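You operate a simulated robot arm through the tools that you are given. There is no shell and no other tool. Be economical: measure what you need, move in short steps, check, and stop when the job is done.

You run a simulated two-armed robot. Do the job below in one go: nothing can be reset, and whatever is moved stays where it is left.

## Task
Wrap the clipped white coil with yellow tape and put it in the pass tray.
Fine: strip box in the jig's slot; hold the jig while you turn the knob half round. Set down upright: what you pick out.
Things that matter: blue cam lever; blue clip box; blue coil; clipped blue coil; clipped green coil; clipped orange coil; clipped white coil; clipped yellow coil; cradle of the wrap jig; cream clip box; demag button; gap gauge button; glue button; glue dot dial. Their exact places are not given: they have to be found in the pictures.

It is judged by the outcome, as a careful person would: the job done as asked, and still so three seconds after it is handed in. It fails if anything else is knocked over, pushed out of place, dropped, spilled or broken.

## Robot
Two 7-joint arms with two-finger parallel grippers on one trunk, on a base that drives. Base frame: it is fixed to the floor where the robot stands at the start and does not move with it; the origin is under the middle of the robot, x ahead of it, y to its left, z up; the surface under the hand at the start is at about z = 850. Readings come in mm, degrees, newtons and seconds.
The left shoulder is at the start at [60, 144, 926], the right one opposite. With the tool pointing down near the work surface each hand reaches from about 300 to 720 mm from the robot's upright axis, wherever it stands, measured 20 degrees to its own side. Places, roughly: blue cam lever [600, 1500, 900]; clipped green coil [750, 2000, 1000]; clipped orange coil [750, 2000, 1000]; cradle of the wrap jig [500, 300, 900]; cream clip box [750, 2250, 1000]; demag button [500, 1900, 900]; gap gauge button [400, 0, 900]; glue button [400, 1300, 900]; glue dot dial [500, 1400, 900]; glue nozzle [700, 1400, 1000]; glue pedal [400, 1500, 0]; glue switch [500, 1300, 900]; green coil [750, 2250, 750]; green shim [750, 1000, 750]; green strip box [750, 2000, 1000]; inside of the pass tray [500, -200, 900]. Payload 1.57 kg a hand.
The TCP of each hand is the grasp point between the finger pads, 30 mm short of the fingertips. In the tool frame z runs along the fingers and y along their closing line. Largest opening 110 mm; finger width 24, thickness 12; the body of the gripper, 48 by 112 mm, starts 78 mm behind the TCP.
Orientation is that of the tool frame in the base frame, as [roll, pitch, yaw] about the fixed x, y, z axes, in that order (R = Rz(yaw) Ry(pitch) Rx(roll)). With the fingers straight down and closing along the base's y, the tool's x points along the base's -x, its y along +y and its z along -z.

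## Interface
- The arms move only by the tool apply_moves. It takes "left_motion", "right_motion" or both (then of equal length, played together; a hand with none holds still); each is one flat list of numbers, 7 for each row, row after row: the gripper command, from -1 (shut) to 1 (fully open), values between in proportion, then the shift along the base's x, y, z in mm, then the turn, a rotation vector about the base's x, y, z in degrees. In form: [grip, dx, dy, dz, rx, ry, rz, grip, dx, dy, dz, rx, ry, rz, ...]. A call has 1 to 20 rows; each row is the pose to reach, as a shift and turn from the pose commanded when the call began. Rows are played at 5 a second. More than 50 mm and 8.6 degrees between two rows, or a gripper value outside its range, and nothing of the call is played. A pose out of reach is approached as far as the arm can. The call stops where the force on the tool passes 40 N (or 10 N more than at its start, if that is more) or the arm is blocked; 0.2 s more then pass. Each finger travels about 45 mm/s and halts on what it meets, pressing with about 26 N; the grip force reading is that of the motor and also rises with nothing between the fingers. The clock runs only during rows and for 0.2 s after the last one: add rows that repeat a pose to give the fingers time. The reply holds the time, the measured pose of the TCP, the force on the tool along the base axes, the opening and the grip force, in the units named above and with some noise, with the torque about the TCP (base axes, N m) and any sound that the robot's microphone picked up, and new pictures: "show" is both (left out), scene, wrist or none (wrist: the cameras of the hands that moved).
- Cameras (640 x 400 px; columns grow to the right, rows downward): "scene" is now at [41.8, -1, 1528.7]; the picture's right is [-0.04, -1.00, 0.00], its down [-0.82, 0.03, -0.57] and it looks along [0.57, -0.02, -0.82] (base axes); focal length 270 px, centre (320, 200). "left" rides on the left gripper at [70, -16, -141] in its tool frame; the picture's right is [0.23, 0.97, 0.00], its down [-0.86, 0.20, -0.48] and it looks along [-0.47, 0.11, 0.88] (tool axes); focal length 222 px, centre (320, 200). "right" rides on the right gripper at [70, 16, -141] in its tool frame; the picture's right is [-0.23, 0.97, 0.00], its down [-0.85, -0.20, -0.48] and it looks along [-0.47, -0.11, 0.88] (tool axes); focal length 222 px, centre (320, 200).
- raise_lower(by): slides the trunk up (or, below 0, down) by that many mm; the arms and the scene camera ride with it, the base frame stays. It gives what a move gives, with no picture.
- steer(legs): drives the robot by 1 to 6 legs, each [ahead, left, turn to the left] in mm, mm and degrees, along the robot's own axes; the way and the turn of a leg run together, so that a leg with both is an arc; at most 1500 mm and 180 degrees a leg. The arms and the cameras ride along, it lands a little off, and it stops where it bumps. It gives what a move gives, and a new picture of the scene camera.
- turn_head(pan, tilt): turns the head with the scene camera to pan (to the left, within 86 degrees either way) and tilt (down, from -29 to 69), counted from straight ahead of the robot. It gives what a move gives, and a new picture of the scene camera.
- pixel_to_xyz(camera, pixels): there is no depth. For up to 12 entries [column, row, z] of the newest picture of that camera ("zoom" is the newest enlarged one), the place [x, y] in the base frame at which the ray of that pixel passes the height z, good to about 3 mm. The clock stands still meanwhile.
- enlarge(camera, box): a new picture of the part [left, top, right, bottom] of that camera's present view, enlarged. The clock stands still meanwhile.
- job_done(): hands the job in; it is judged then, once.

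Keep the steps short. Do not move on a guess: measure, check each grasp and each placing, and mend mistakes. In all there are 80 turns and 260 pictures (those below and enlarged ones count). Leave the grippers open and the arms clear of the work at the hand-in unless told otherwise, and finish with a single line.

The tools are called after "Call:" as a command line: name --argument value ..., lists and objects as JSON in quotes. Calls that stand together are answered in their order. apply_moves: Moves the arms, as the interface text tells. Its arguments: {"type":"object","properties":{"left_motion":{"type":"array","items":{"type":"number"}},"right_motion":{"type":"array","items":{"type":"number"}},"show":{"type":"string","enum":["both","scene","wrist","none"]}},"required":[]} The other tools are called the same way: raise_lower (by) slides the trunk up or down; steer (legs) drives the base; turn_head (pan, tilt) turns the head that bears the scene camera; pixel_to_xyz (camera, pixels) gives the place at which the rays of pixels pass given heights; enlarge (camera, box) takes an enlarged picture of a part of a camera's view; job_done () hands the job in.

At the start:

```text
t: 0.0
left_position: [404.8, 331.0, 998.9]
left_orientation: [180.0, 0.0, -179.9]
left_ft_force: [0.3, -0.1, 0.2]
left_moment: [0.0, 0.01, -0.01]
left_finger_gap: 110.1
left_grip_force: 0.1
right_position: [460.3, -40.0, 1001.1]
right_orientation: [180.0, 0.0, 180.0]
right_ft_force: [-0.5, -0.2, -0.9]
right_moment: [-0.02, -0.01, 0.01]
right_finger_gap: 110.1
right_grip_force: 0.0
trunk travel left (down, up): [-525.0, 65.0]
robot x, y, heading: [0.3, 0.3, 0.1]
head pan, tilt: [-2.4, 55.1]
```

scene: 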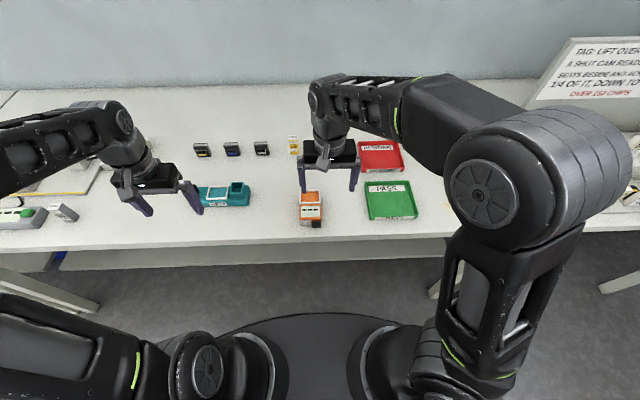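
right: 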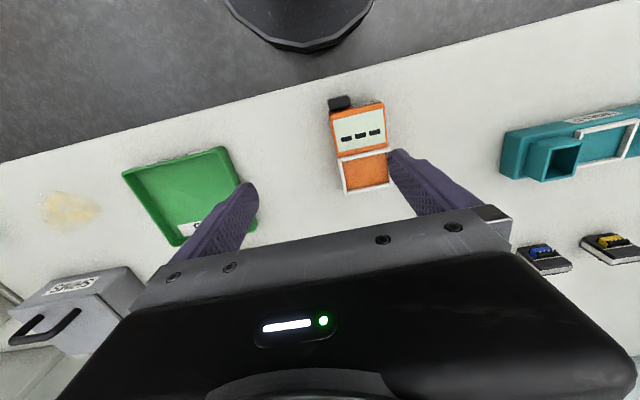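
left: 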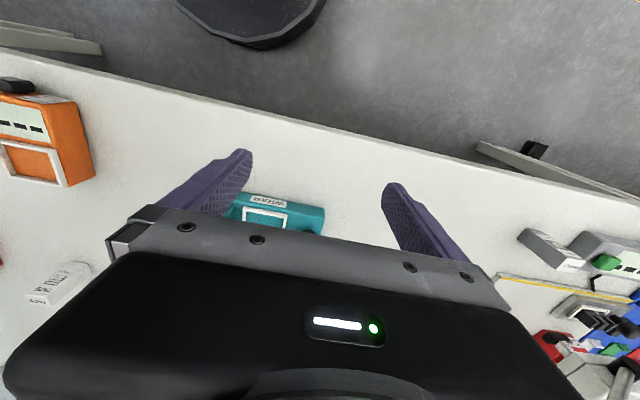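

I see a table with four small coils on dark clips, a teal jig, an orange gauge and two trays, plus a sign at the upper right. I'll enlarge these parts to read them.

Call:
enlarge --camera "scene" --box '[180, 120, 430, 230]'

Call:
enlarge --camera "scene" --box '[520, 30, 640, 110]'

Call:
enlarge --camera "right" --box '[440, 80, 640, 290]'

Call:
turn_head --pan 40 --tilt 40

```text
2.56 times, centred on (305, 175) of scene
```

zoom: 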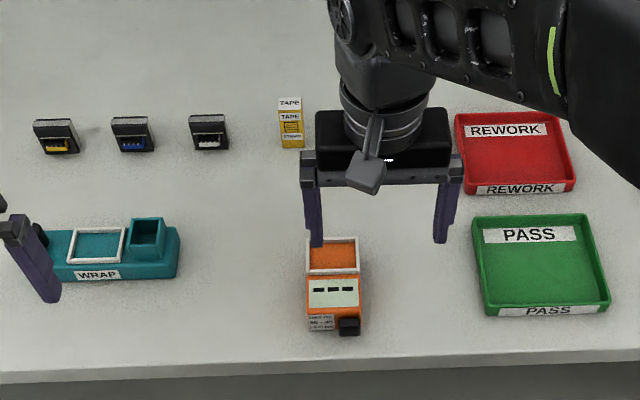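

```text
5.00 times, centred on (580, 70) of scene
```

zoom: 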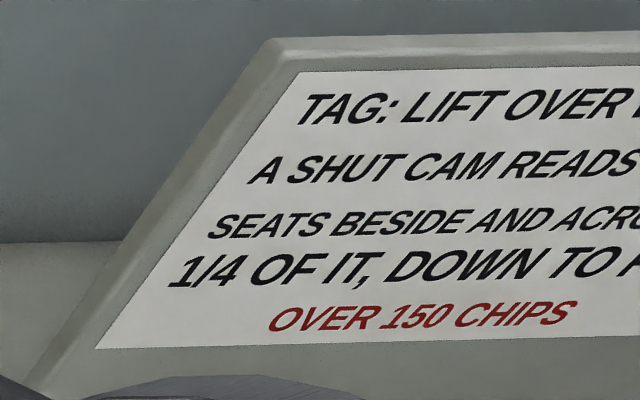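

```text
1.90 times, centred on (540, 185) of right
```

zoom: 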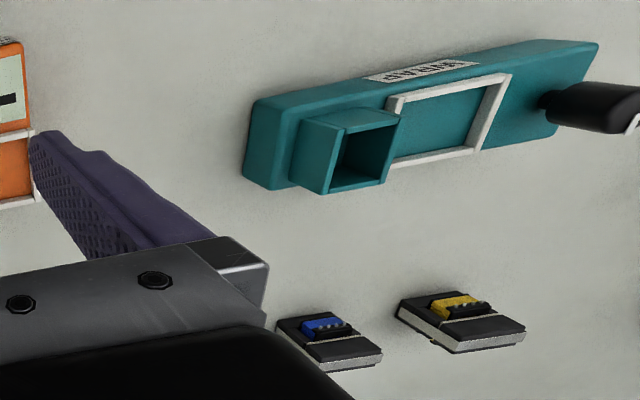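

```text
t: 1.1
left_position: [405.7, 331.5, 1000.3]
left_orientation: [180.0, 0.1, -180.0]
left_ft_force: [0.9, -0.5, 0.2]
left_moment: [0.01, 0.0, 0.02]
left_finger_gap: 110.1
left_grip_force: 0.0
right_position: [458.7, -40.0, 1000.9]
right_orientation: [180.0, 0.0, 179.9]
right_ft_force: [0.3, 0.4, -0.4]
right_moment: [-0.03, -0.03, 0.04]
right_finger_gap: 110.2
right_grip_force: 0.1
trunk travel left (down, up): [-525.0, 65.0]
robot x, y, heading: [-2.2, 2.1, 0.3]
head pan, tilt: [40.0, 40.0]
```

scene: 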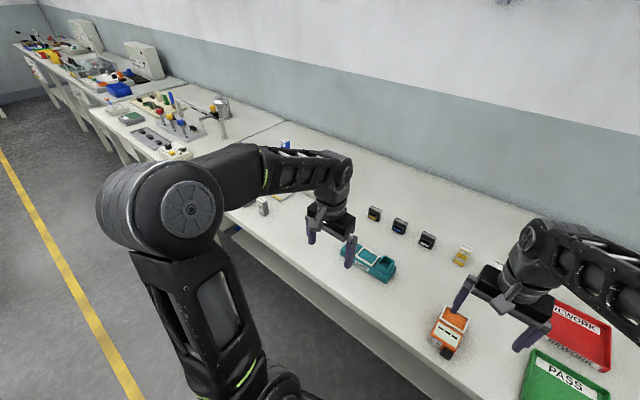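

The jig, the coils and a yellow TAPE box are all near. I'll pan right to read the whole sign.

Call:
turn_head --pan -45 --tilt 35

```text
t: 2.7
left_position: [405.7, 331.1, 999.8]
left_orientation: [-180.0, 0.0, -179.9]
left_ft_force: [-0.2, -0.2, 0.2]
left_moment: [0.0, 0.0, 0.0]
left_finger_gap: 109.9
left_grip_force: 0.1
right_position: [458.8, -38.8, 999.9]
right_orientation: [-179.9, -0.1, 180.0]
right_ft_force: [0.4, -0.3, -0.3]
right_moment: [-0.03, -0.03, -0.03]
right_finger_gap: 110.0
right_grip_force: 0.0
trunk travel left (down, up): [-525.0, 65.0]
robot x, y, heading: [0.9, 1.4, -0.2]
head pan, tilt: [-45.0, 35.0]
```

scene: 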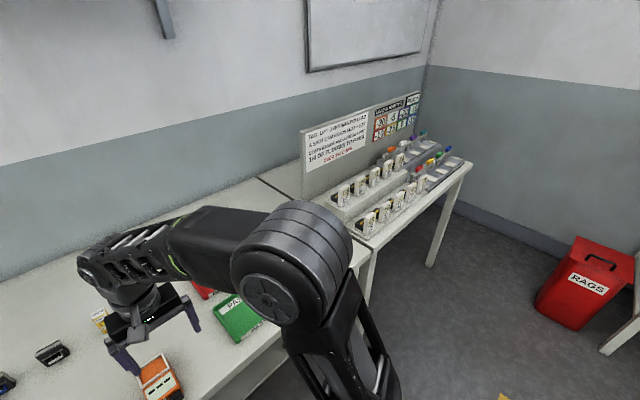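

Call:
enlarge --camera "scene" --box '[295, 90, 425, 180]'

Call:
turn_head --pan 10 --tilt 60

```text
4.44 times, centred on (360, 135) of scene
```

zoom: 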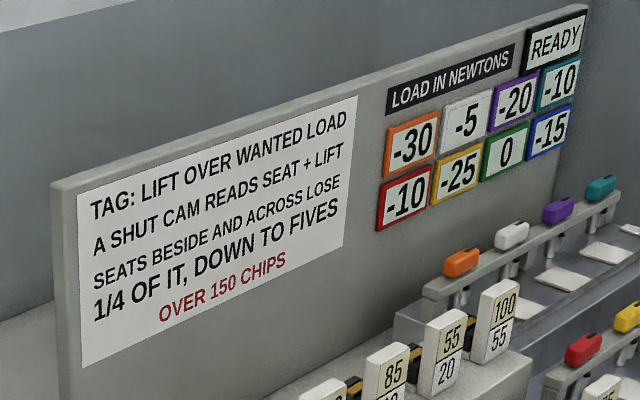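

```text
t: 3.9
left_position: [406.1, 330.9, 1000.2]
left_orientation: [-180.0, 0.0, 180.0]
left_ft_force: [0.5, -1.2, 0.1]
left_moment: [-0.01, -0.01, -0.02]
left_finger_gap: 110.2
left_grip_force: 0.1
right_position: [459.1, -39.4, 1000.4]
right_orientation: [179.9, 0.0, 180.0]
right_ft_force: [0.5, -0.1, -0.5]
right_moment: [0.02, 0.02, -0.01]
right_finger_gap: 109.7
right_grip_force: 0.1
trunk travel left (down, up): [-525.0, 65.0]
robot x, y, heading: [1.6, -4.7, 0.0]
head pan, tilt: [10.0, 60.0]
```

scene: 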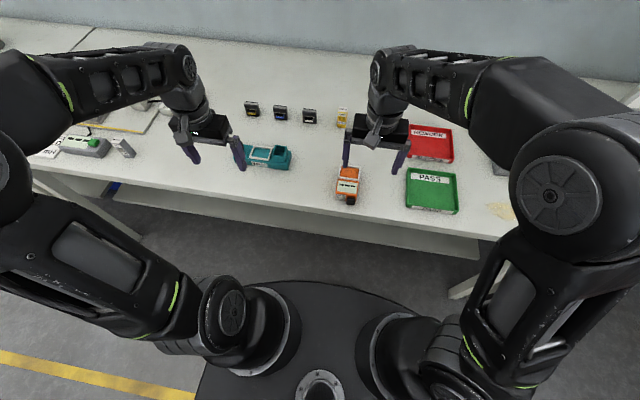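

The sign is for the neighbouring bench, not this job. I'll enlarge the coils, tape box and jig.

Call:
enlarge --camera "scene" --box '[300, 90, 380, 140]'

Call:
enlarge --camera "scene" --box '[220, 90, 300, 180]'

Call:
pixel_to_xyz --camera "scene" --pixels '[[252, 116, 850], [281, 119, 850], [310, 122, 850], [342, 127, 850], [246, 165, 850], [289, 168, 850], [432, 190, 850], [347, 190, 850], [278, 150, 890]]'

```text
8.00 times, centred on (340, 115) of scene
```

zoom: 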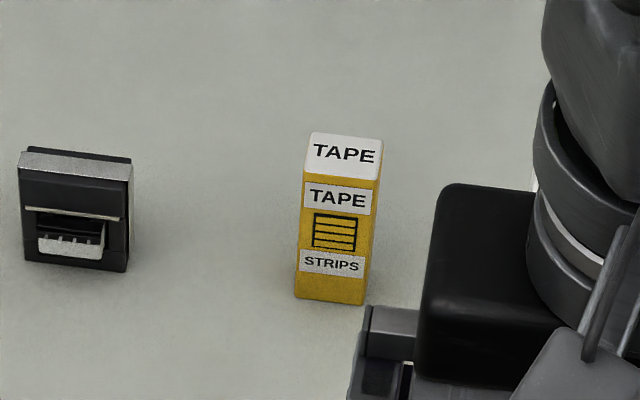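

```text
4.44 times, centred on (260, 135) of scene
```

zoom: 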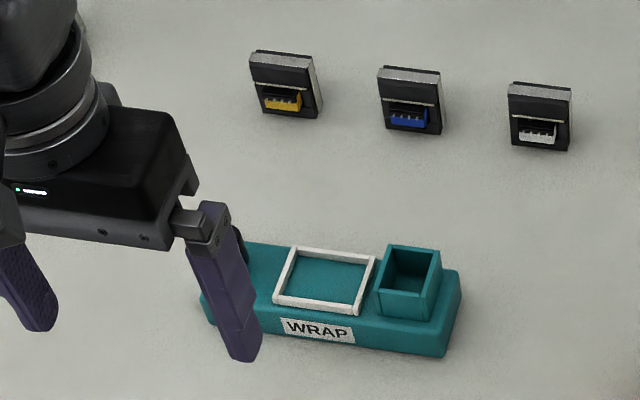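

```text
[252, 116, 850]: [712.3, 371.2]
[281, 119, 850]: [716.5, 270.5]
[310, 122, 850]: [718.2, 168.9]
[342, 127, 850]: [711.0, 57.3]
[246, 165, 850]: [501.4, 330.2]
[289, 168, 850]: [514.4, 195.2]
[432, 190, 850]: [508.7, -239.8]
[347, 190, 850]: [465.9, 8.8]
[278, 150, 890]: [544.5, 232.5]
```

The white coil at about (718, 169) is at the edge of reach. I'll drive 120 mm ahead, since the hands are well above everything.

Call:
steer --legs '[[120, 0, 0]]'

```text
t: 5.2
left_position: [532.0, 330.5, 998.5]
left_orientation: [-179.9, 0.0, -180.0]
left_ft_force: [-0.2, 0.3, -0.1]
left_moment: [0.01, 0.04, 0.01]
left_finger_gap: 110.2
left_grip_force: 0.0
right_position: [584.1, -40.2, 1000.4]
right_orientation: [-179.9, -0.1, 180.0]
right_ft_force: [0.2, -0.4, 0.3]
right_moment: [0.01, 0.02, 0.02]
right_finger_gap: 110.0
right_grip_force: 0.1
trunk travel left (down, up): [-525.0, 65.0]
robot x, y, heading: [122.2, -0.7, -0.4]
head pan, tilt: [10.0, 60.0]
```

scene: 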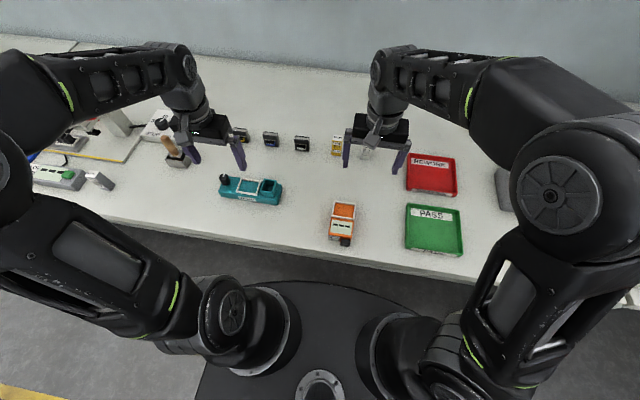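

Something white sits behind the right gripper at (363,153). I'll pull the right hand back and up, and look with the wrist cameras.

Call:
apply_moves --right_motion '[1, -50, 0, 0, 0, 0, 0, 1, -100, 20, 0, 0, 0, 0, 1, -140, 40, 0, 0, 0, 0]' --left_motion '[1, 0, 0, 20, 0, 0, 0, 1, -30, 30, 40, 0, 0, 0, 1, -60, 60, 60, 0, 0, 0]'

```text
refused: row 2 steps farther than a row can; nothing moved
```

Call:
apply_moves --right_motion '[1, -45, 0, 0, 0, 0, 0, 1, -85, 20, 0, 0, 0, 0, 1, -120, 40, 0, 0, 0, 0, 1, -140, 50, 0, 0, 0, 0]' --left_motion '[1, 0, 0, 20, 0, 0, 0, 1, -20, 20, 40, 0, 0, 0, 1, -40, 40, 60, 0, 0, 0, 1, -60, 60, 60, 0, 0, 0]'

```text
t: 6.2
left_position: [468.3, 392.9, 1058.4]
left_orientation: [180.0, 0.1, -180.0]
left_ft_force: [0.2, 0.6, -0.4]
left_moment: [0.01, -0.03, 0.0]
left_finger_gap: 110.0
left_grip_force: 0.0
right_position: [441.3, 11.1, 1003.3]
right_orientation: [-179.9, 0.1, -180.0]
right_ft_force: [-0.2, 0.0, 0.8]
right_moment: [-0.02, -0.01, -0.03]
right_finger_gap: 110.0
right_grip_force: 0.1
trunk travel left (down, up): [-525.0, 65.0]
robot x, y, heading: [122.0, 2.3, -0.1]
head pan, tilt: [10.0, 60.0]
```

scene: 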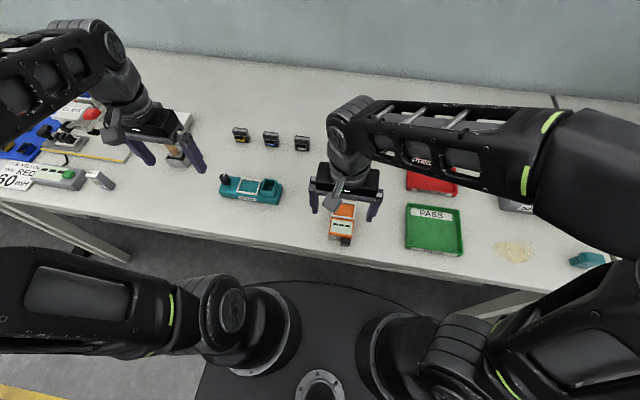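
right: 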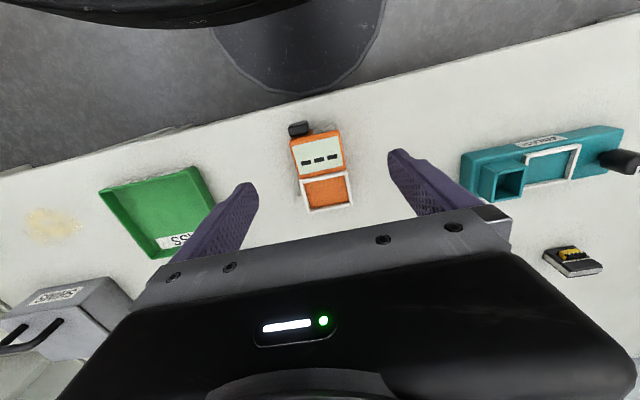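
left: 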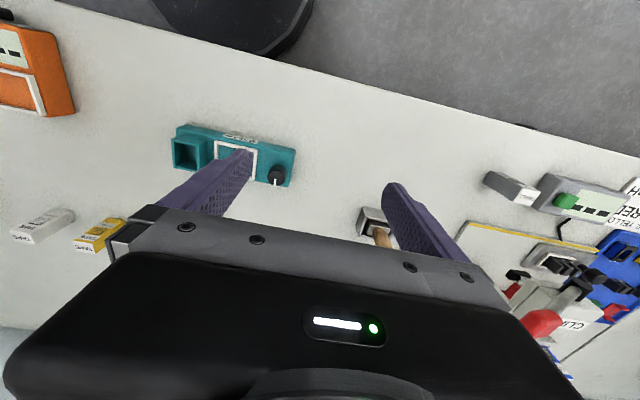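

The left wrist view shows a white strip box beside the yellow one. I'll enlarge the coils and jig for measuring.

Call:
enlarge --camera "scene" --box '[210, 110, 370, 210]'

Call:
enlarge --camera "left" --box '[150, 100, 310, 200]'

```text
4.00 times, centred on (290, 160) of scene
```

zoom: 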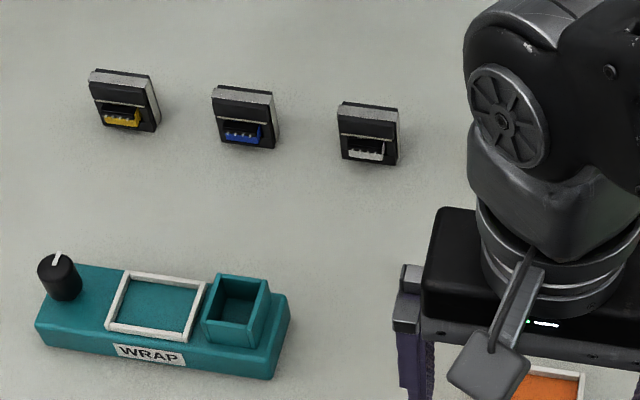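

```text
4.00 times, centred on (230, 150) of left
```

zoom: 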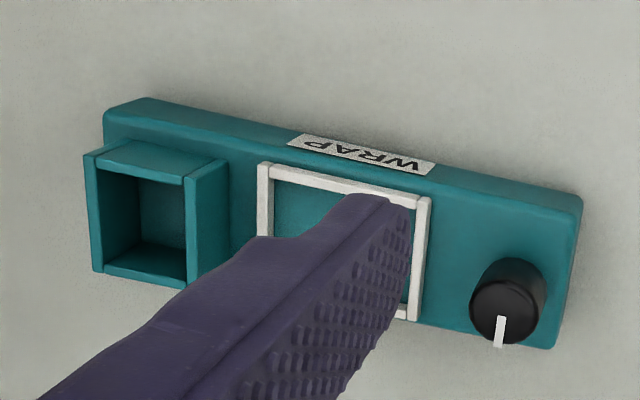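

The clips stand on the bench and the jig is slightly turned. I'll bring the left hand high over the white coil for a top view, and move the right hand over the tape boxes with clearance between the two.

Call:
apply_moves --left_motion '[1, 32, -32, 0, 0, 0, 0, 1, 64, -64, 0, 0, 0, 0, 1, 96, -96, 0, 0, 0, 0, 1, 128, -128, 0, 0, 0, 0, 1, 160, -160, 0, 0, 0, 0, 1, 192, -192, 0, 0, 0, 0, 1, 217, -217, 0, 0, 0, 0]' --right_motion '[1, 30, -12, 10, 0, 0, 0, 1, 65, -24, 20, 0, 0, 0, 1, 100, -36, 30, 0, 0, 0, 1, 140, -48, 40, 0, 0, 0, 1, 180, -55, 50, 0, 0, 0, 1, 215, -55, 55, 0, 0, 0, 1, 240, -55, 55, 0, 0, 0]'

```text
t: 7.8
left_position: [688.5, 173.7, 1058.5]
left_orientation: [-179.9, -0.1, 180.0]
left_ft_force: [0.3, -0.4, -0.2]
left_moment: [0.01, 0.02, -0.02]
left_finger_gap: 110.4
left_grip_force: 0.1
right_position: [683.5, -45.0, 1055.5]
right_orientation: [179.9, -0.1, 180.0]
right_ft_force: [0.0, 0.5, -0.1]
right_moment: [0.0, -0.03, 0.03]
right_finger_gap: 109.8
right_grip_force: 0.1
trunk travel left (down, up): [-525.0, 65.0]
robot x, y, heading: [124.4, 1.4, -0.0]
head pan, tilt: [10.0, 60.0]
```

scene: 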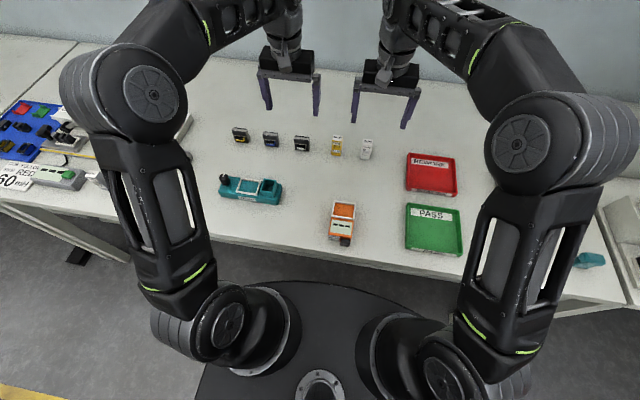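
right: 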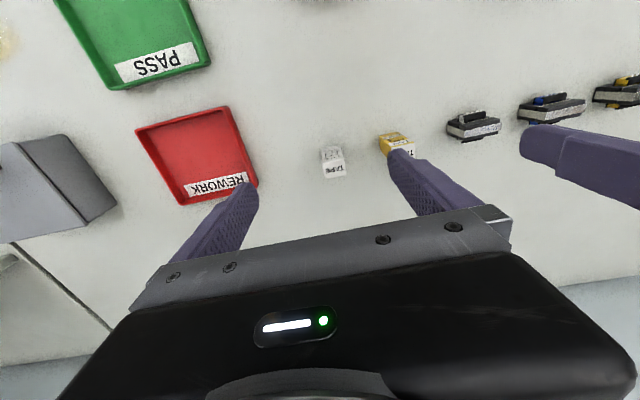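
left: 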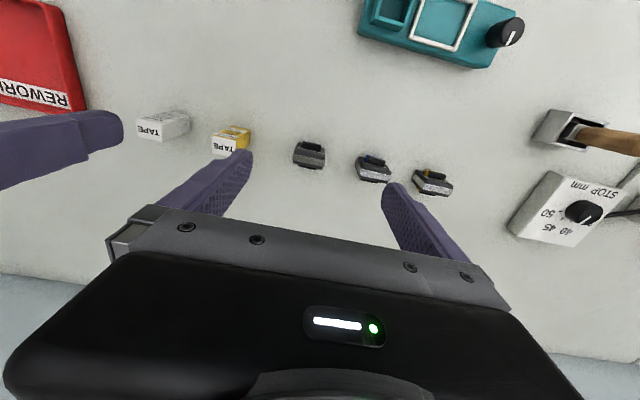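

Now I can see a yellow and a white tape box. Enlarging the coil and tape in the left wrist view and the scene.

Call:
enlarge --camera "left" --box '[200, 110, 360, 190]'

Call:
enlarge --camera "scene" --box '[285, 120, 385, 180]'

Call:
enlarge --camera "scene" --box '[210, 160, 290, 210]'

```text
4.00 times, centred on (280, 150) of left
```

zoom: 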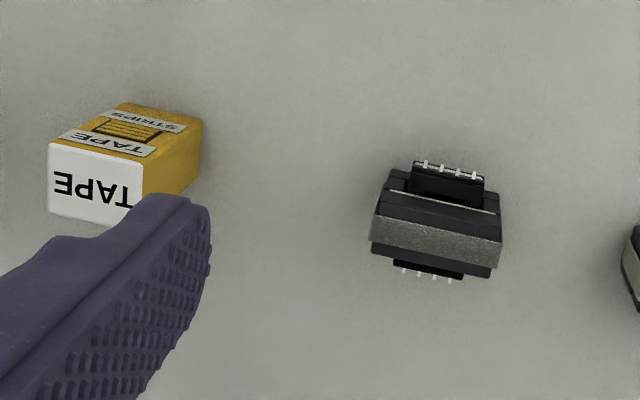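

```text
6.40 times, centred on (335, 150) of scene
```

zoom: 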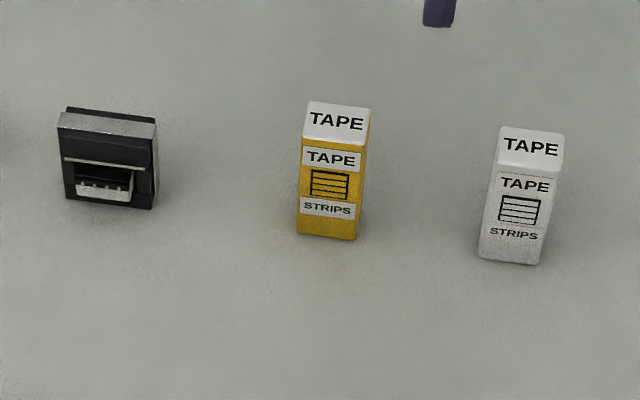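

```text
8.00 times, centred on (250, 185) of scene
```

zoom: 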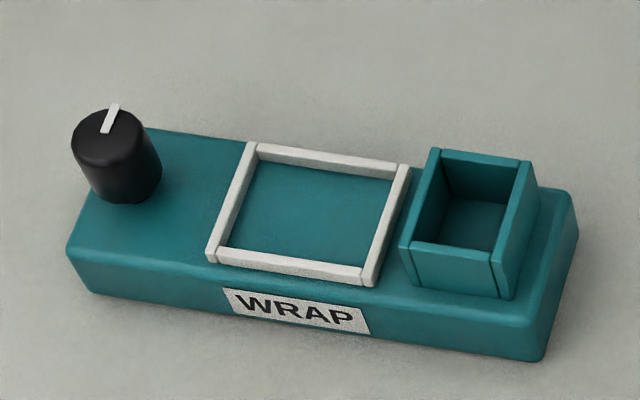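

I'll measure the jig from this zoom: bottom corners at 850, top features at 880 and nearby heights.

Call:
pixel_to_xyz --camera "zoom" --pixels '[[90, 292, 850], [535, 362, 850], [545, 312, 850], [545, 312, 875], [255, 150, 875], [402, 172, 875], [370, 276, 875], [212, 252, 875], [436, 152, 905], [530, 164, 905], [500, 256, 905], [405, 243, 905]]'

Call:
pixel_to_xyz --camera "zoom" --pixels '[[103, 134, 880], [103, 134, 900], [128, 200, 870], [126, 184, 870]]'

Call:
pixel_to_xyz --camera "scene" --pixels '[[295.3, 151, 850], [308.7, 152.7, 850], [309.5, 143.2, 890], [294, 139.7, 890], [309, 138.5, 890], [331.5, 156.6, 850], [340.7, 157.5, 850], [332.5, 140.5, 890], [342, 142, 890], [333.5, 136, 890], [342.8, 137, 890], [349.7, 196, 850]]'

```text
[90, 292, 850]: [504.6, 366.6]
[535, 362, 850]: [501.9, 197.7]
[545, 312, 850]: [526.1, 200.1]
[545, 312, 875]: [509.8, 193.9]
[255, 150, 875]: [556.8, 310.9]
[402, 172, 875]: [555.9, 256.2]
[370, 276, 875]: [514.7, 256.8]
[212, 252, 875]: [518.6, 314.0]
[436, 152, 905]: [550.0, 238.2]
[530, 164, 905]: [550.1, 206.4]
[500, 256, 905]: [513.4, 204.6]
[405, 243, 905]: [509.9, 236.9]
```

```text
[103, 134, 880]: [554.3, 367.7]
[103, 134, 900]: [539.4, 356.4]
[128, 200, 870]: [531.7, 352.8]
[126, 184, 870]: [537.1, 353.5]
```

```text
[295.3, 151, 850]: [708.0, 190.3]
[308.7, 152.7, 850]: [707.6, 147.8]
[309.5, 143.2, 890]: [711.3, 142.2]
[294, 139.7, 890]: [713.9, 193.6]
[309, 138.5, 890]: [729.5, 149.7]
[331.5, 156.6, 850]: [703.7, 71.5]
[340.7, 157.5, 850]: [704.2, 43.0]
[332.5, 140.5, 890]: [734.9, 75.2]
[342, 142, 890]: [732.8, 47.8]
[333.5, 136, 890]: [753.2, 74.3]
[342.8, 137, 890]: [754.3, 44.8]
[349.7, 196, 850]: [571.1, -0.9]
```

The jig looks axis-aligned. The coil core is about 42 wide, 18 thick and 44 tall, centred near (718,169), and the tape is about 28 × 20 × 77. I need the fit of slot and tape, so left goes above the slot and right above the tape, both high.

Call:
apply_moves --left_motion '[1, -35, 11, -5, 0, 0, 0, 1, -70, 22, -15, 0, 0, 0, 1, -105, 33, -30, 0, 0, 0, 1, -135, 44, -45, 0, 0, 0, 1, -158, 51, -58, 0, 0, 0]' --right_motion '[1, 0, 5, 0, 0, 0, 0, 1, 5, 30, -5, 0, 0, 0, 1, 10, 60, -15, 0, 0, 0, 1, 15, 90, -30, 0, 0, 0, 1, 15, 102, -40, 0, 0, 0]'

Call:
enlarge --camera "left" --box '[240, 80, 400, 210]'

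Call:
enlarge --camera "right" --box '[240, 80, 400, 210]'

```text
t: 9.0
left_position: [529.3, 230.0, 1000.4]
left_orientation: [-179.9, 0.1, -179.9]
left_ft_force: [-0.4, 0.0, -0.1]
left_moment: [-0.07, 0.0, 0.0]
left_finger_gap: 109.9
left_grip_force: 0.0
right_position: [697.4, 59.4, 1014.5]
right_orientation: [180.0, 0.0, -180.0]
right_ft_force: [-0.3, -0.1, 0.8]
right_moment: [-0.02, -0.02, -0.01]
right_finger_gap: 109.9
right_grip_force: 0.1
right hand out of reach, approached as far as the arm can: row 4
trunk travel left (down, up): [-525.0, 65.0]
robot x, y, heading: [123.9, -1.7, -0.1]
head pan, tilt: [10.0, 60.0]
```

scene: 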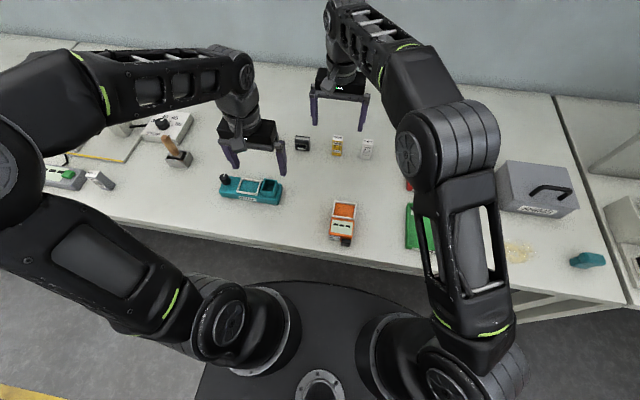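
right: 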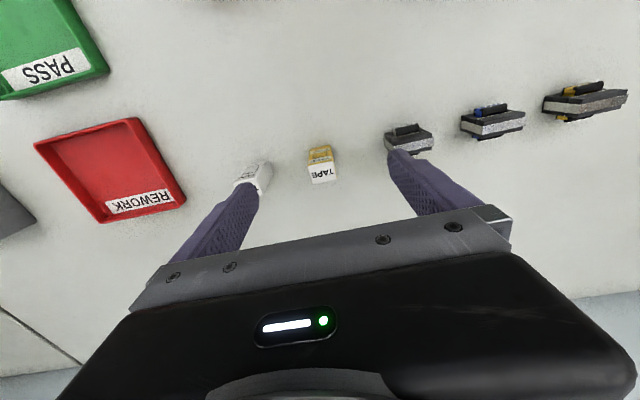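
left: 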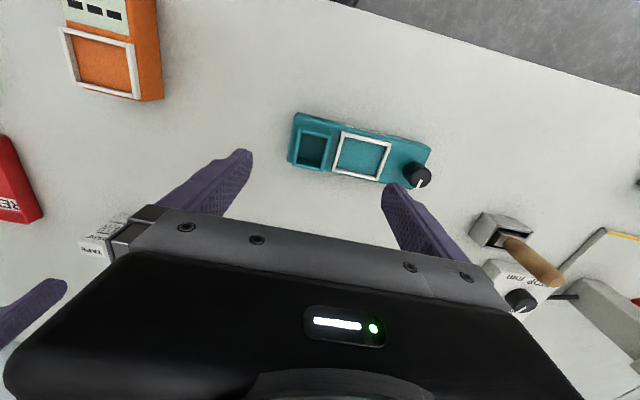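

```text
3.08 times, centred on (320, 145) of left
```

zoom: 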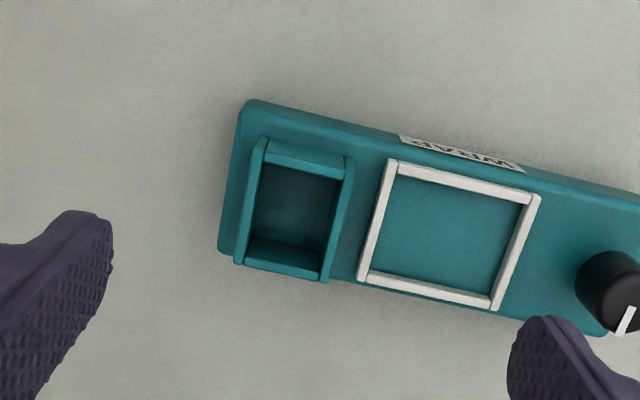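

```text
3.08 times, centred on (320, 145) of right
```

zoom: 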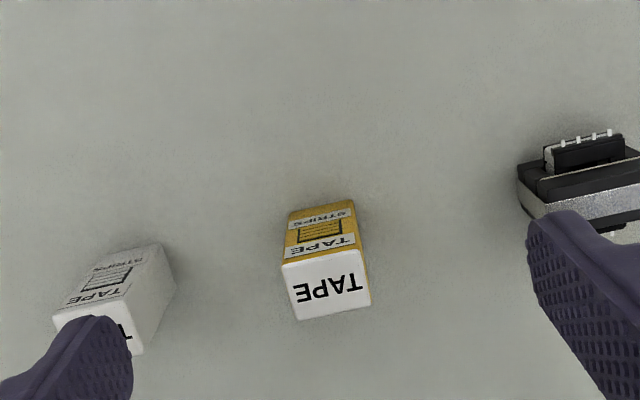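

Measuring tape top corners (right zoom) and slot and cradle corners (left view).

Call:
pixel_to_xyz --camera "zoom" --pixels '[[282, 265, 927], [356, 247, 927], [370, 305, 927], [297, 320, 927], [290, 212, 850], [354, 200, 850]]'

Call:
pixel_to_xyz --camera "left" --pixels '[[292, 166, 895], [322, 171.5, 895], [292, 166, 905], [322, 171.5, 905], [331, 132, 905], [300, 124.5, 905], [302, 134, 905], [327, 139, 905], [321, 167, 905], [298, 164, 905]]'

Call:
pixel_to_xyz --camera "left" --pixels '[[345, 133, 875], [389, 144, 875], [378, 179, 875], [334, 171, 875], [420, 167, 895], [418.5, 183, 895], [425, 176, 895]]'

```text
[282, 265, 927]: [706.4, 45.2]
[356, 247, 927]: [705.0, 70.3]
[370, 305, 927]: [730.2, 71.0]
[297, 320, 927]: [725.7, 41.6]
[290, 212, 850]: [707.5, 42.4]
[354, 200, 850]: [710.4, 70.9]
```

```text
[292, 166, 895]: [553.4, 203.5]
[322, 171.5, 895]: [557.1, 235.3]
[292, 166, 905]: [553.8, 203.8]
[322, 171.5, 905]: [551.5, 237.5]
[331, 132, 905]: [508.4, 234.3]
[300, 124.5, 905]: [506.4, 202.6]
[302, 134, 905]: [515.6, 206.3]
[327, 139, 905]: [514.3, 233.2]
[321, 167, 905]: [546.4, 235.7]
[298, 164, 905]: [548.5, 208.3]
```

```text
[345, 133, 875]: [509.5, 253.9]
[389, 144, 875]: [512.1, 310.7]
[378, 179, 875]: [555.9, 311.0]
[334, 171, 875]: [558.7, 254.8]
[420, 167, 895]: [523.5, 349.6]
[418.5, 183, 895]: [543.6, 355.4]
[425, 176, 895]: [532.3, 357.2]
```

The tape is about 28 (y) × 22 (x), and the slot inside is about 27 (y) × 33 (x), so the tape goes in turned 90°. I'll position the right hand over the tape at about (716, 57) with the fingers narrowed to 60, then check before descending.

Call:
apply_moves --right_motion '[0.1, 8, -1, 0, 0, 0, 0, 0.1, 18, -2, 0, 0, 0, 0, 0.1, 18, -2, -20, 0, 0, 0, 0.1, 18, -2, -40, 0, 0, 0, 0.1, 18, -2, -40, 0, 0, 0]' --show "both"

Call:
enlarge --camera "right" --box '[200, 80, 440, 230]'

```text
t: 10.2
left_position: [530.8, 228.7, 1000.9]
left_orientation: [-179.9, 0.1, -180.0]
left_ft_force: [-0.2, -0.7, -0.5]
left_moment: [-0.02, -0.01, -0.02]
left_finger_gap: 110.0
left_grip_force: 0.0
right_position: [716.9, 57.0, 976.0]
right_orientation: [-180.0, 0.0, 180.0]
right_ft_force: [-0.5, 0.1, 0.6]
right_moment: [0.01, 0.01, 0.0]
right_finger_gap: 60.6
right_grip_force: 0.0
right hand out of reach, approached as far as the arm can: row 1, 2
trunk travel left (down, up): [-525.0, 65.0]
robot x, y, heading: [120.5, -5.2, -0.2]
head pan, tilt: [10.0, 60.0]
```

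scene: 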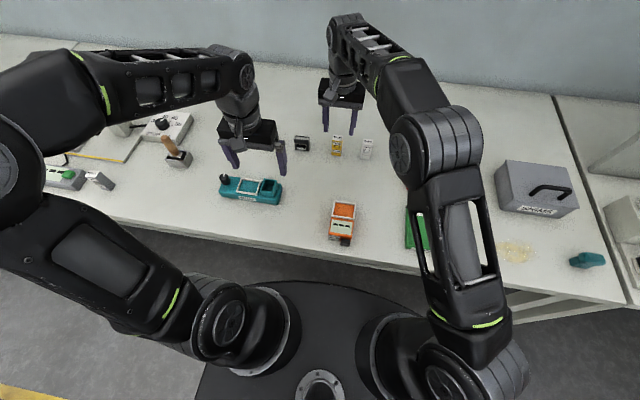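
right: 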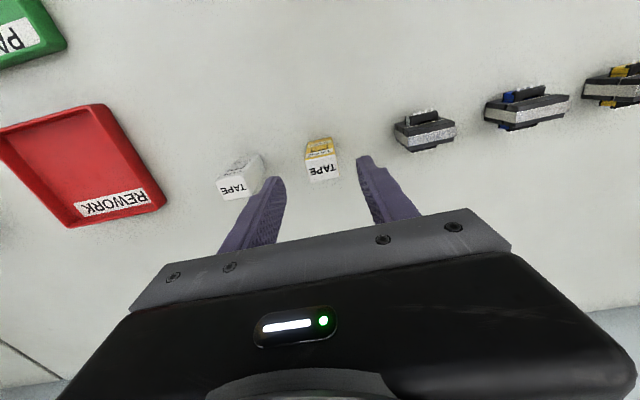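

```text
2.67 times, centred on (320, 155) of right
```

zoom: 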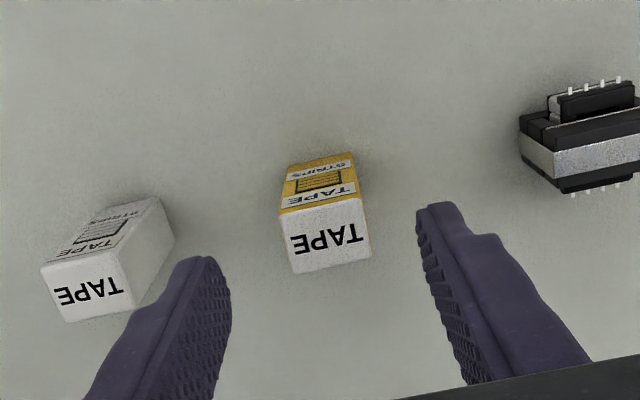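

The fingertips are centred on the tape top in the zoom, about (325,235). Descending to TCP 922 and closing.

Call:
apply_moves --right_motion '[0.1, 0, 0, -20, 0, 0, 0, 0.1, 0, 0, -40, 0, 0, 0, 0.1, 0, 0, -54, 0, 0, 0, 0.1, 0, 0, -54, 0, 0, 0, -0.3, 0, 0, -54, 0, 0, 0, -1, 0, 0, -54, 0, 0, 0, -1, 0, 0, -54, 0, 0, 0, -1, 0, 0, -54, 0, 0, 0]' --show "wrist"

```text
t: 12.0
left_position: [530.6, 227.7, 1002.4]
left_orientation: [179.9, -0.1, -180.0]
left_ft_force: [-0.2, 0.9, 0.4]
left_moment: [0.02, -0.02, 0.01]
left_finger_gap: 110.0
left_grip_force: 0.1
right_position: [716.8, 57.8, 921.9]
right_orientation: [-179.9, 0.0, 179.9]
right_ft_force: [-0.5, -0.4, 0.4]
right_moment: [0.03, -0.01, -0.01]
right_finger_gap: 28.9
right_grip_force: 25.7
trunk travel left (down, up): [-525.0, 65.0]
robot x, y, heading: [125.8, 0.5, 0.1]
head pan, tilt: [10.0, 60.0]
```

right: 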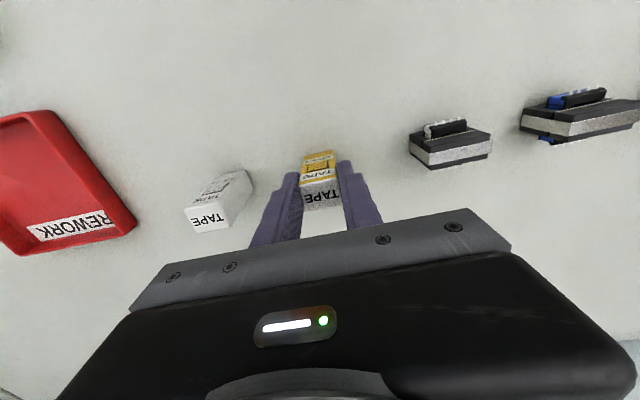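

Tape gripped (28.9 mm, 25.7 N). I'll lift it, park the left hand to the left, and carry the tape over the slot while turning it 90°.

Call:
apply_moves --right_motion '[-1, 0, 0, 36, 0, 0, 0, -1, 0, 0, 72, 0, 0, 0, -1, 0, 0, 108, 0, 0, 0, -1, -17, 15, 108, 0, 0, 8.2, -1, -34, 30, 108, 0, 0, 16.4, -1, -51, 45, 108, 0, 0, 24.6, -1, -68, 60, 108, 0, 0, 32.8, -1, -85, 75, 108, 0, 0, 41, -1, -102, 90, 108, 0, 0, 49.2, -1, -119, 105, 108, 0, 0, 57.4, -1, -136, 120, 108, 0, 0, 65.6, -1, -153, 135, 108, 0, 0, 73.8, -1, -170, 150, 108, 0, 0, 82, -1, -185, 163, 108, 0, 0, 90, -1, -185, 163, 108, 0, 0, 90]' --left_motion '[1, 0, 35, 10, 0, 0, 0, 1, 0, 70, 20, 0, 0, 0, 1, 0, 105, 30, 0, 0, 0, 1, 0, 140, 40, 0, 0, 0, 1, 0, 170, 50, 0, 0, 0, 1, 0, 200, 50, 0, 0, 0, 1, 0, 200, 50, 0, 0, 0, 1, 0, 200, 50, 0, 0, 0, 1, 0, 200, 50, 0, 0, 0, 1, 0, 200, 50, 0, 0, 0, 1, 0, 200, 50, 0, 0, 0, 1, 0, 200, 50, 0, 0, 0, 1, 0, 200, 50, 0, 0, 0, 1, 0, 200, 50, 0, 0, 0, 1, 0, 200, 50, 0, 0, 0]'

Call:
enlarge --camera "right" --box '[200, 60, 440, 210]'

```text
t: 15.2
left_position: [529.9, 425.5, 1050.7]
left_orientation: [180.0, 0.0, -179.9]
left_ft_force: [0.0, 0.3, 0.6]
left_moment: [-0.01, 0.01, -0.02]
left_finger_gap: 110.1
left_grip_force: 0.2
right_position: [531.1, 218.8, 1027.4]
right_orientation: [179.9, 0.0, -90.0]
right_ft_force: [0.6, 0.7, -0.9]
right_moment: [-0.02, -0.01, 0.03]
right_finger_gap: 29.0
right_grip_force: 25.7
right hand out of reach, approached as far as the arm can: row 3, 4, 5
trunk travel left (down, up): [-525.0, 65.0]
robot x, y, heading: [123.4, 0.4, -0.0]
head pan, tilt: [10.0, 60.0]
```

scene: 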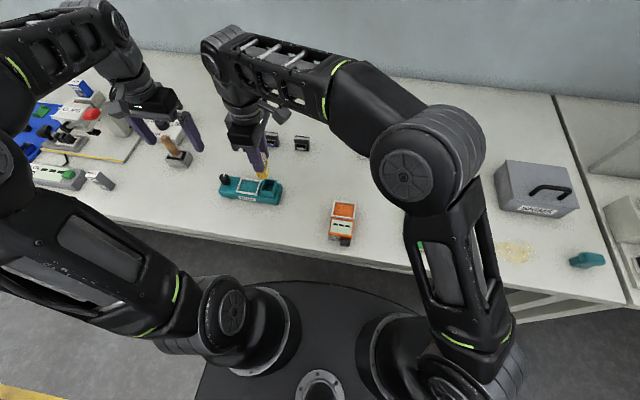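
right: 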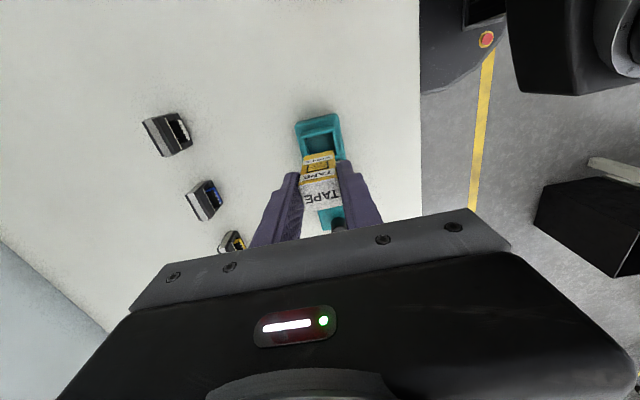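
left: 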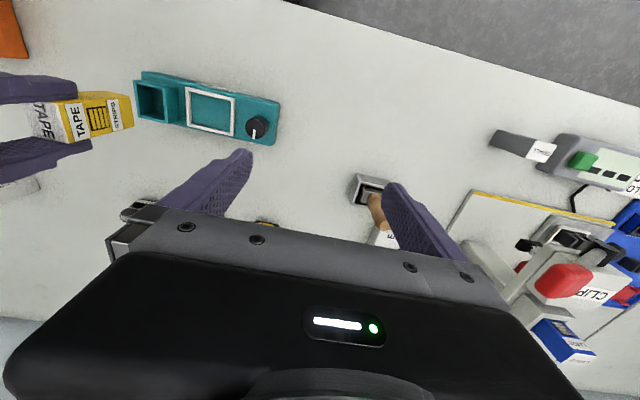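

```text
2.67 times, centred on (320, 135) of right
```

zoom: 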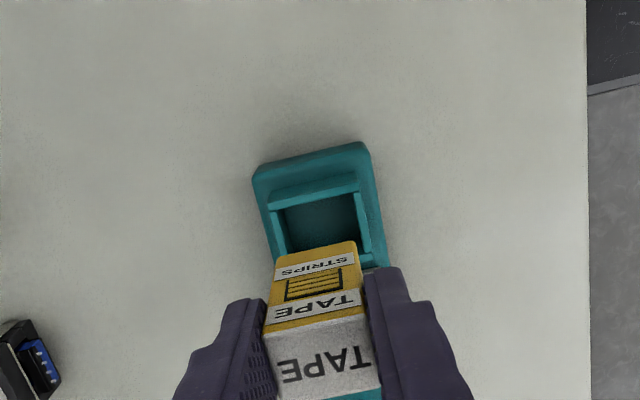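

The tape is above the slot, aligned. I'll measure slot and tape bottom in the same right zoom, then in the scene.

Call:
pixel_to_xyz --camera "zoom" --pixels '[[268, 197, 900], [358, 180, 900], [284, 208, 900], [354, 194, 900], [290, 255, 900], [372, 240, 900], [358, 243, 900], [276, 256, 955], [356, 240, 955], [255, 180, 875], [365, 147, 875]]'

Call:
enlarge --camera "scene" --box '[210, 150, 310, 212]'

Call:
enlarge --camera "left" --box '[0, 50, 290, 200]'

```text
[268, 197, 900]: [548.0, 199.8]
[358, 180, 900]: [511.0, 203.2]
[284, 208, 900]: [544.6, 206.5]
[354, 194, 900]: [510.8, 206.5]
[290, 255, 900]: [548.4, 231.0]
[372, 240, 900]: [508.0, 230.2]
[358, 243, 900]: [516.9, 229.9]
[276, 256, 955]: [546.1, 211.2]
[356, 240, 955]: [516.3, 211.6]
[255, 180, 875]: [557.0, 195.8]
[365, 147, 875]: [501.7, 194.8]
```

```text
6.40 times, centred on (260, 181) of scene
```

zoom: 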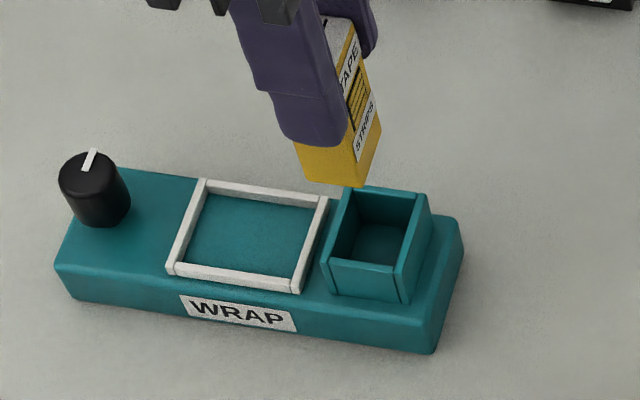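

```text
2.21 times, centred on (145, 125) of left
```

zoom: 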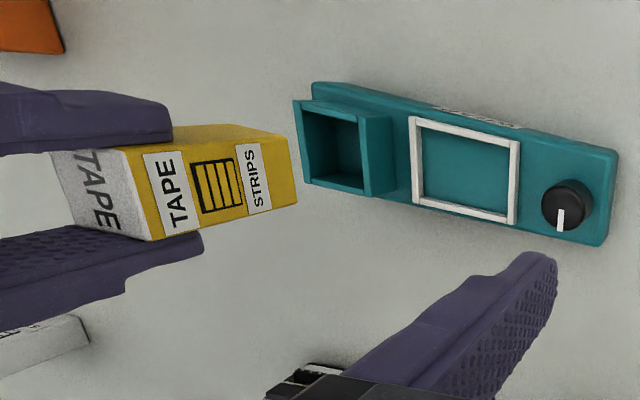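

The slot centre is near (529, 220.5) and the tape near (531, 219). I'll shift -2, +2 and lower until the tape bottom is just above the rim, then check.

Call:
apply_moves --right_motion '[-1, -2, 2, -10, 0, 0, 0, -1, -2, 2, -25, 0, 0, 0, -1, -2, 2, -40, 0, 0, 0, -1, -2, 2, -40, 0, 0, 0]' --show "wrist"

Call:
enlarge --camera "right" --box '[260, 90, 380, 210]'

Call:
enlarge --camera "left" --box '[60, 40, 220, 160]'

Call:
enlarge --camera "scene" --box '[230, 150, 300, 210]'

```text
t: 16.2
left_position: [529.5, 426.3, 1051.7]
left_orientation: [-179.9, 0.0, 180.0]
left_ft_force: [0.1, 0.0, 1.1]
left_moment: [0.0, 0.04, 0.02]
left_finger_gap: 110.1
left_grip_force: 0.1
right_position: [530.0, 220.0, 988.2]
right_orientation: [180.0, 0.0, -90.1]
right_ft_force: [-0.6, -0.1, -0.5]
right_moment: [0.01, -0.01, 0.0]
right_finger_gap: 29.1
right_grip_force: 25.9
trunk travel left (down, up): [-525.0, 65.0]
robot x, y, heading: [124.6, -0.5, 0.1]
head pan, tilt: [10.0, 60.0]
```

right: 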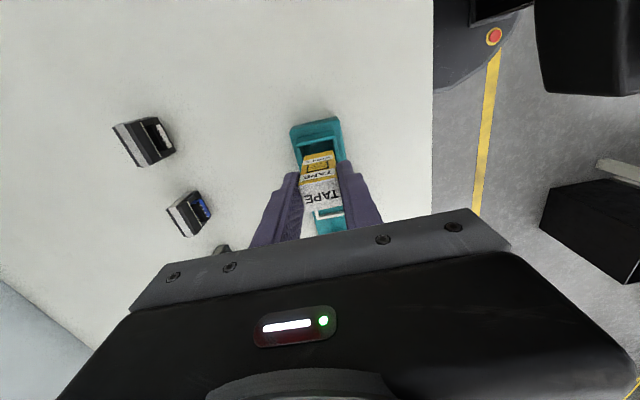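

```text
3.33 times, centred on (320, 150) of right
```

zoom: 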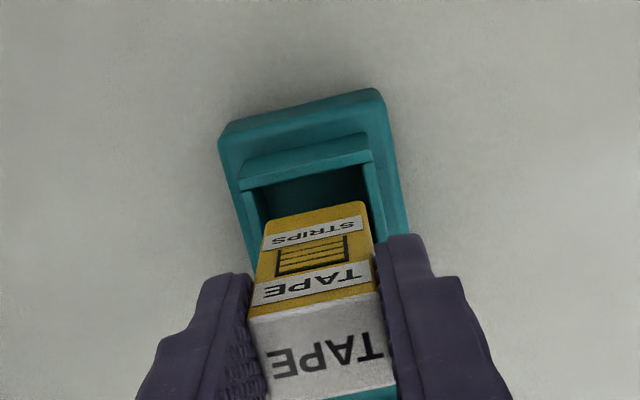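

```text
3.33 times, centred on (140, 100) of left
```

zoom: 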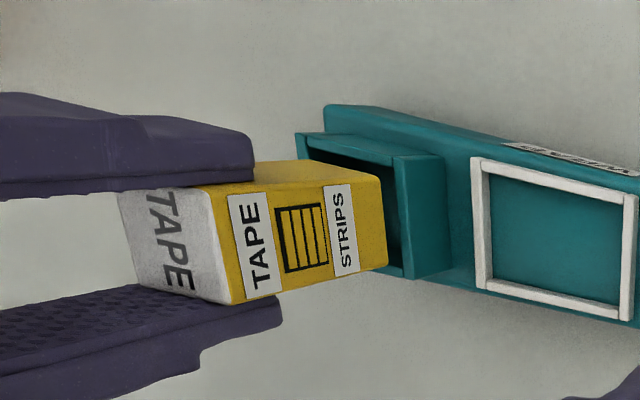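

```text
6.67 times, centred on (265, 180) of scene
```

zoom: 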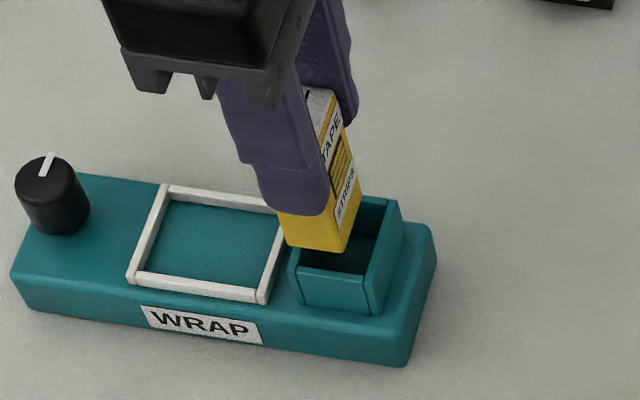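

Call:
pixel_to_xyz --camera "right" --pixels '[[302.6, 156.6, 916], [333.2, 150.6, 916], [299, 147, 902], [333.8, 139.5, 902], [295.4, 146.4, 902], [336, 138, 902], [300, 157, 902], [336.5, 153, 902]]'

Call:
pixel_to_xyz --camera "zoom" --pixels '[[282, 246, 916], [338, 253, 916], [356, 218, 916], [289, 274, 902], [372, 286, 902], [400, 208, 902], [302, 264, 902], [368, 272, 902], [388, 204, 902]]'

```text
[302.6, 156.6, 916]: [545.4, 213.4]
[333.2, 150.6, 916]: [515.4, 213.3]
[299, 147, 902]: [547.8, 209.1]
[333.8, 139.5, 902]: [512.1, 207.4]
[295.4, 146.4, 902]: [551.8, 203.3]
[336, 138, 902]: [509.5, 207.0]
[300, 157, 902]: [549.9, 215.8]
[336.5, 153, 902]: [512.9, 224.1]
```

```text
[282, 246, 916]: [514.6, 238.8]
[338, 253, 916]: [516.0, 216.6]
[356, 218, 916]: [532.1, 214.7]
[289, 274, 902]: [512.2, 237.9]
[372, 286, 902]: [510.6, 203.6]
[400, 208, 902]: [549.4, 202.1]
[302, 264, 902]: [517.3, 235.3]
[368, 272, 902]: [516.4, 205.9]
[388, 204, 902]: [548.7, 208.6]
```

The tape sits about 3 to 5 mm too far in +y relative to the slot, and x is centred. I'll shift -4 in y and look again.

Call:
apply_moves --right_motion '[-1, 0, -4, 0, 0, 0, 0, -1, 0, -4, -6, 0, 0, 0, -1, 0, -4, -6, 0, 0, 0]' --show "none"

Call:
enlarge --camera "right" --box '[270, 110, 370, 170]'

Call:
enlarge --camera "scene" --box '[245, 165, 295, 205]'

Call:
enlarge --camera "left" --box '[110, 60, 190, 120]'

```text
t: 17.0
left_position: [530.4, 424.4, 1051.3]
left_orientation: [-180.0, 0.1, 179.9]
left_ft_force: [-1.0, 0.1, -0.1]
left_moment: [-0.01, 0.02, 0.02]
left_finger_gap: 110.0
left_grip_force: 0.1
right_position: [527.5, 216.5, 982.5]
right_orientation: [180.0, -0.1, -90.0]
right_ft_force: [0.9, 0.1, -1.3]
right_moment: [-0.04, 0.02, 0.02]
right_finger_gap: 29.1
right_grip_force: 25.7
trunk travel left (down, up): [-525.0, 65.0]
robot x, y, heading: [120.6, -0.2, 0.0]
head pan, tilt: [10.0, 60.0]
```

```text
6.40 times, centred on (320, 140) of right
```

zoom: 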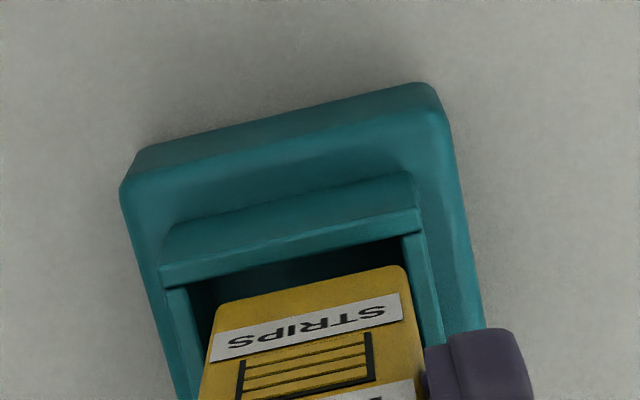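

```text
10.00 times, centred on (270, 185) of scene
```

zoom: 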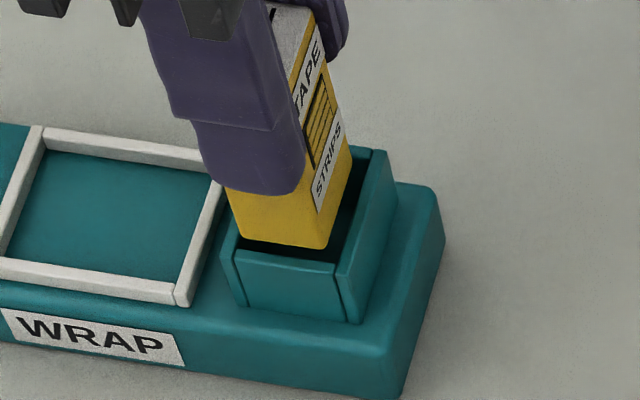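

```text
6.67 times, centred on (150, 90) of left
```

zoom: 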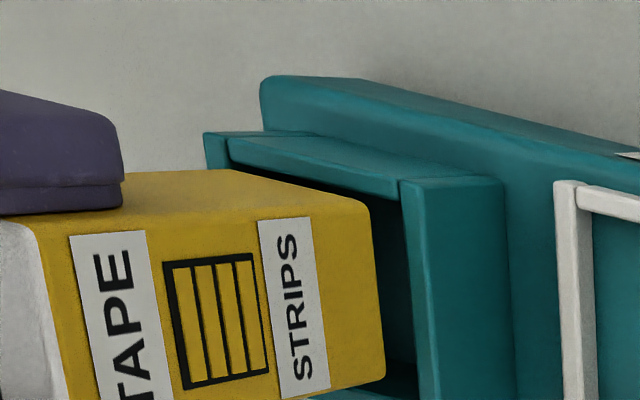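

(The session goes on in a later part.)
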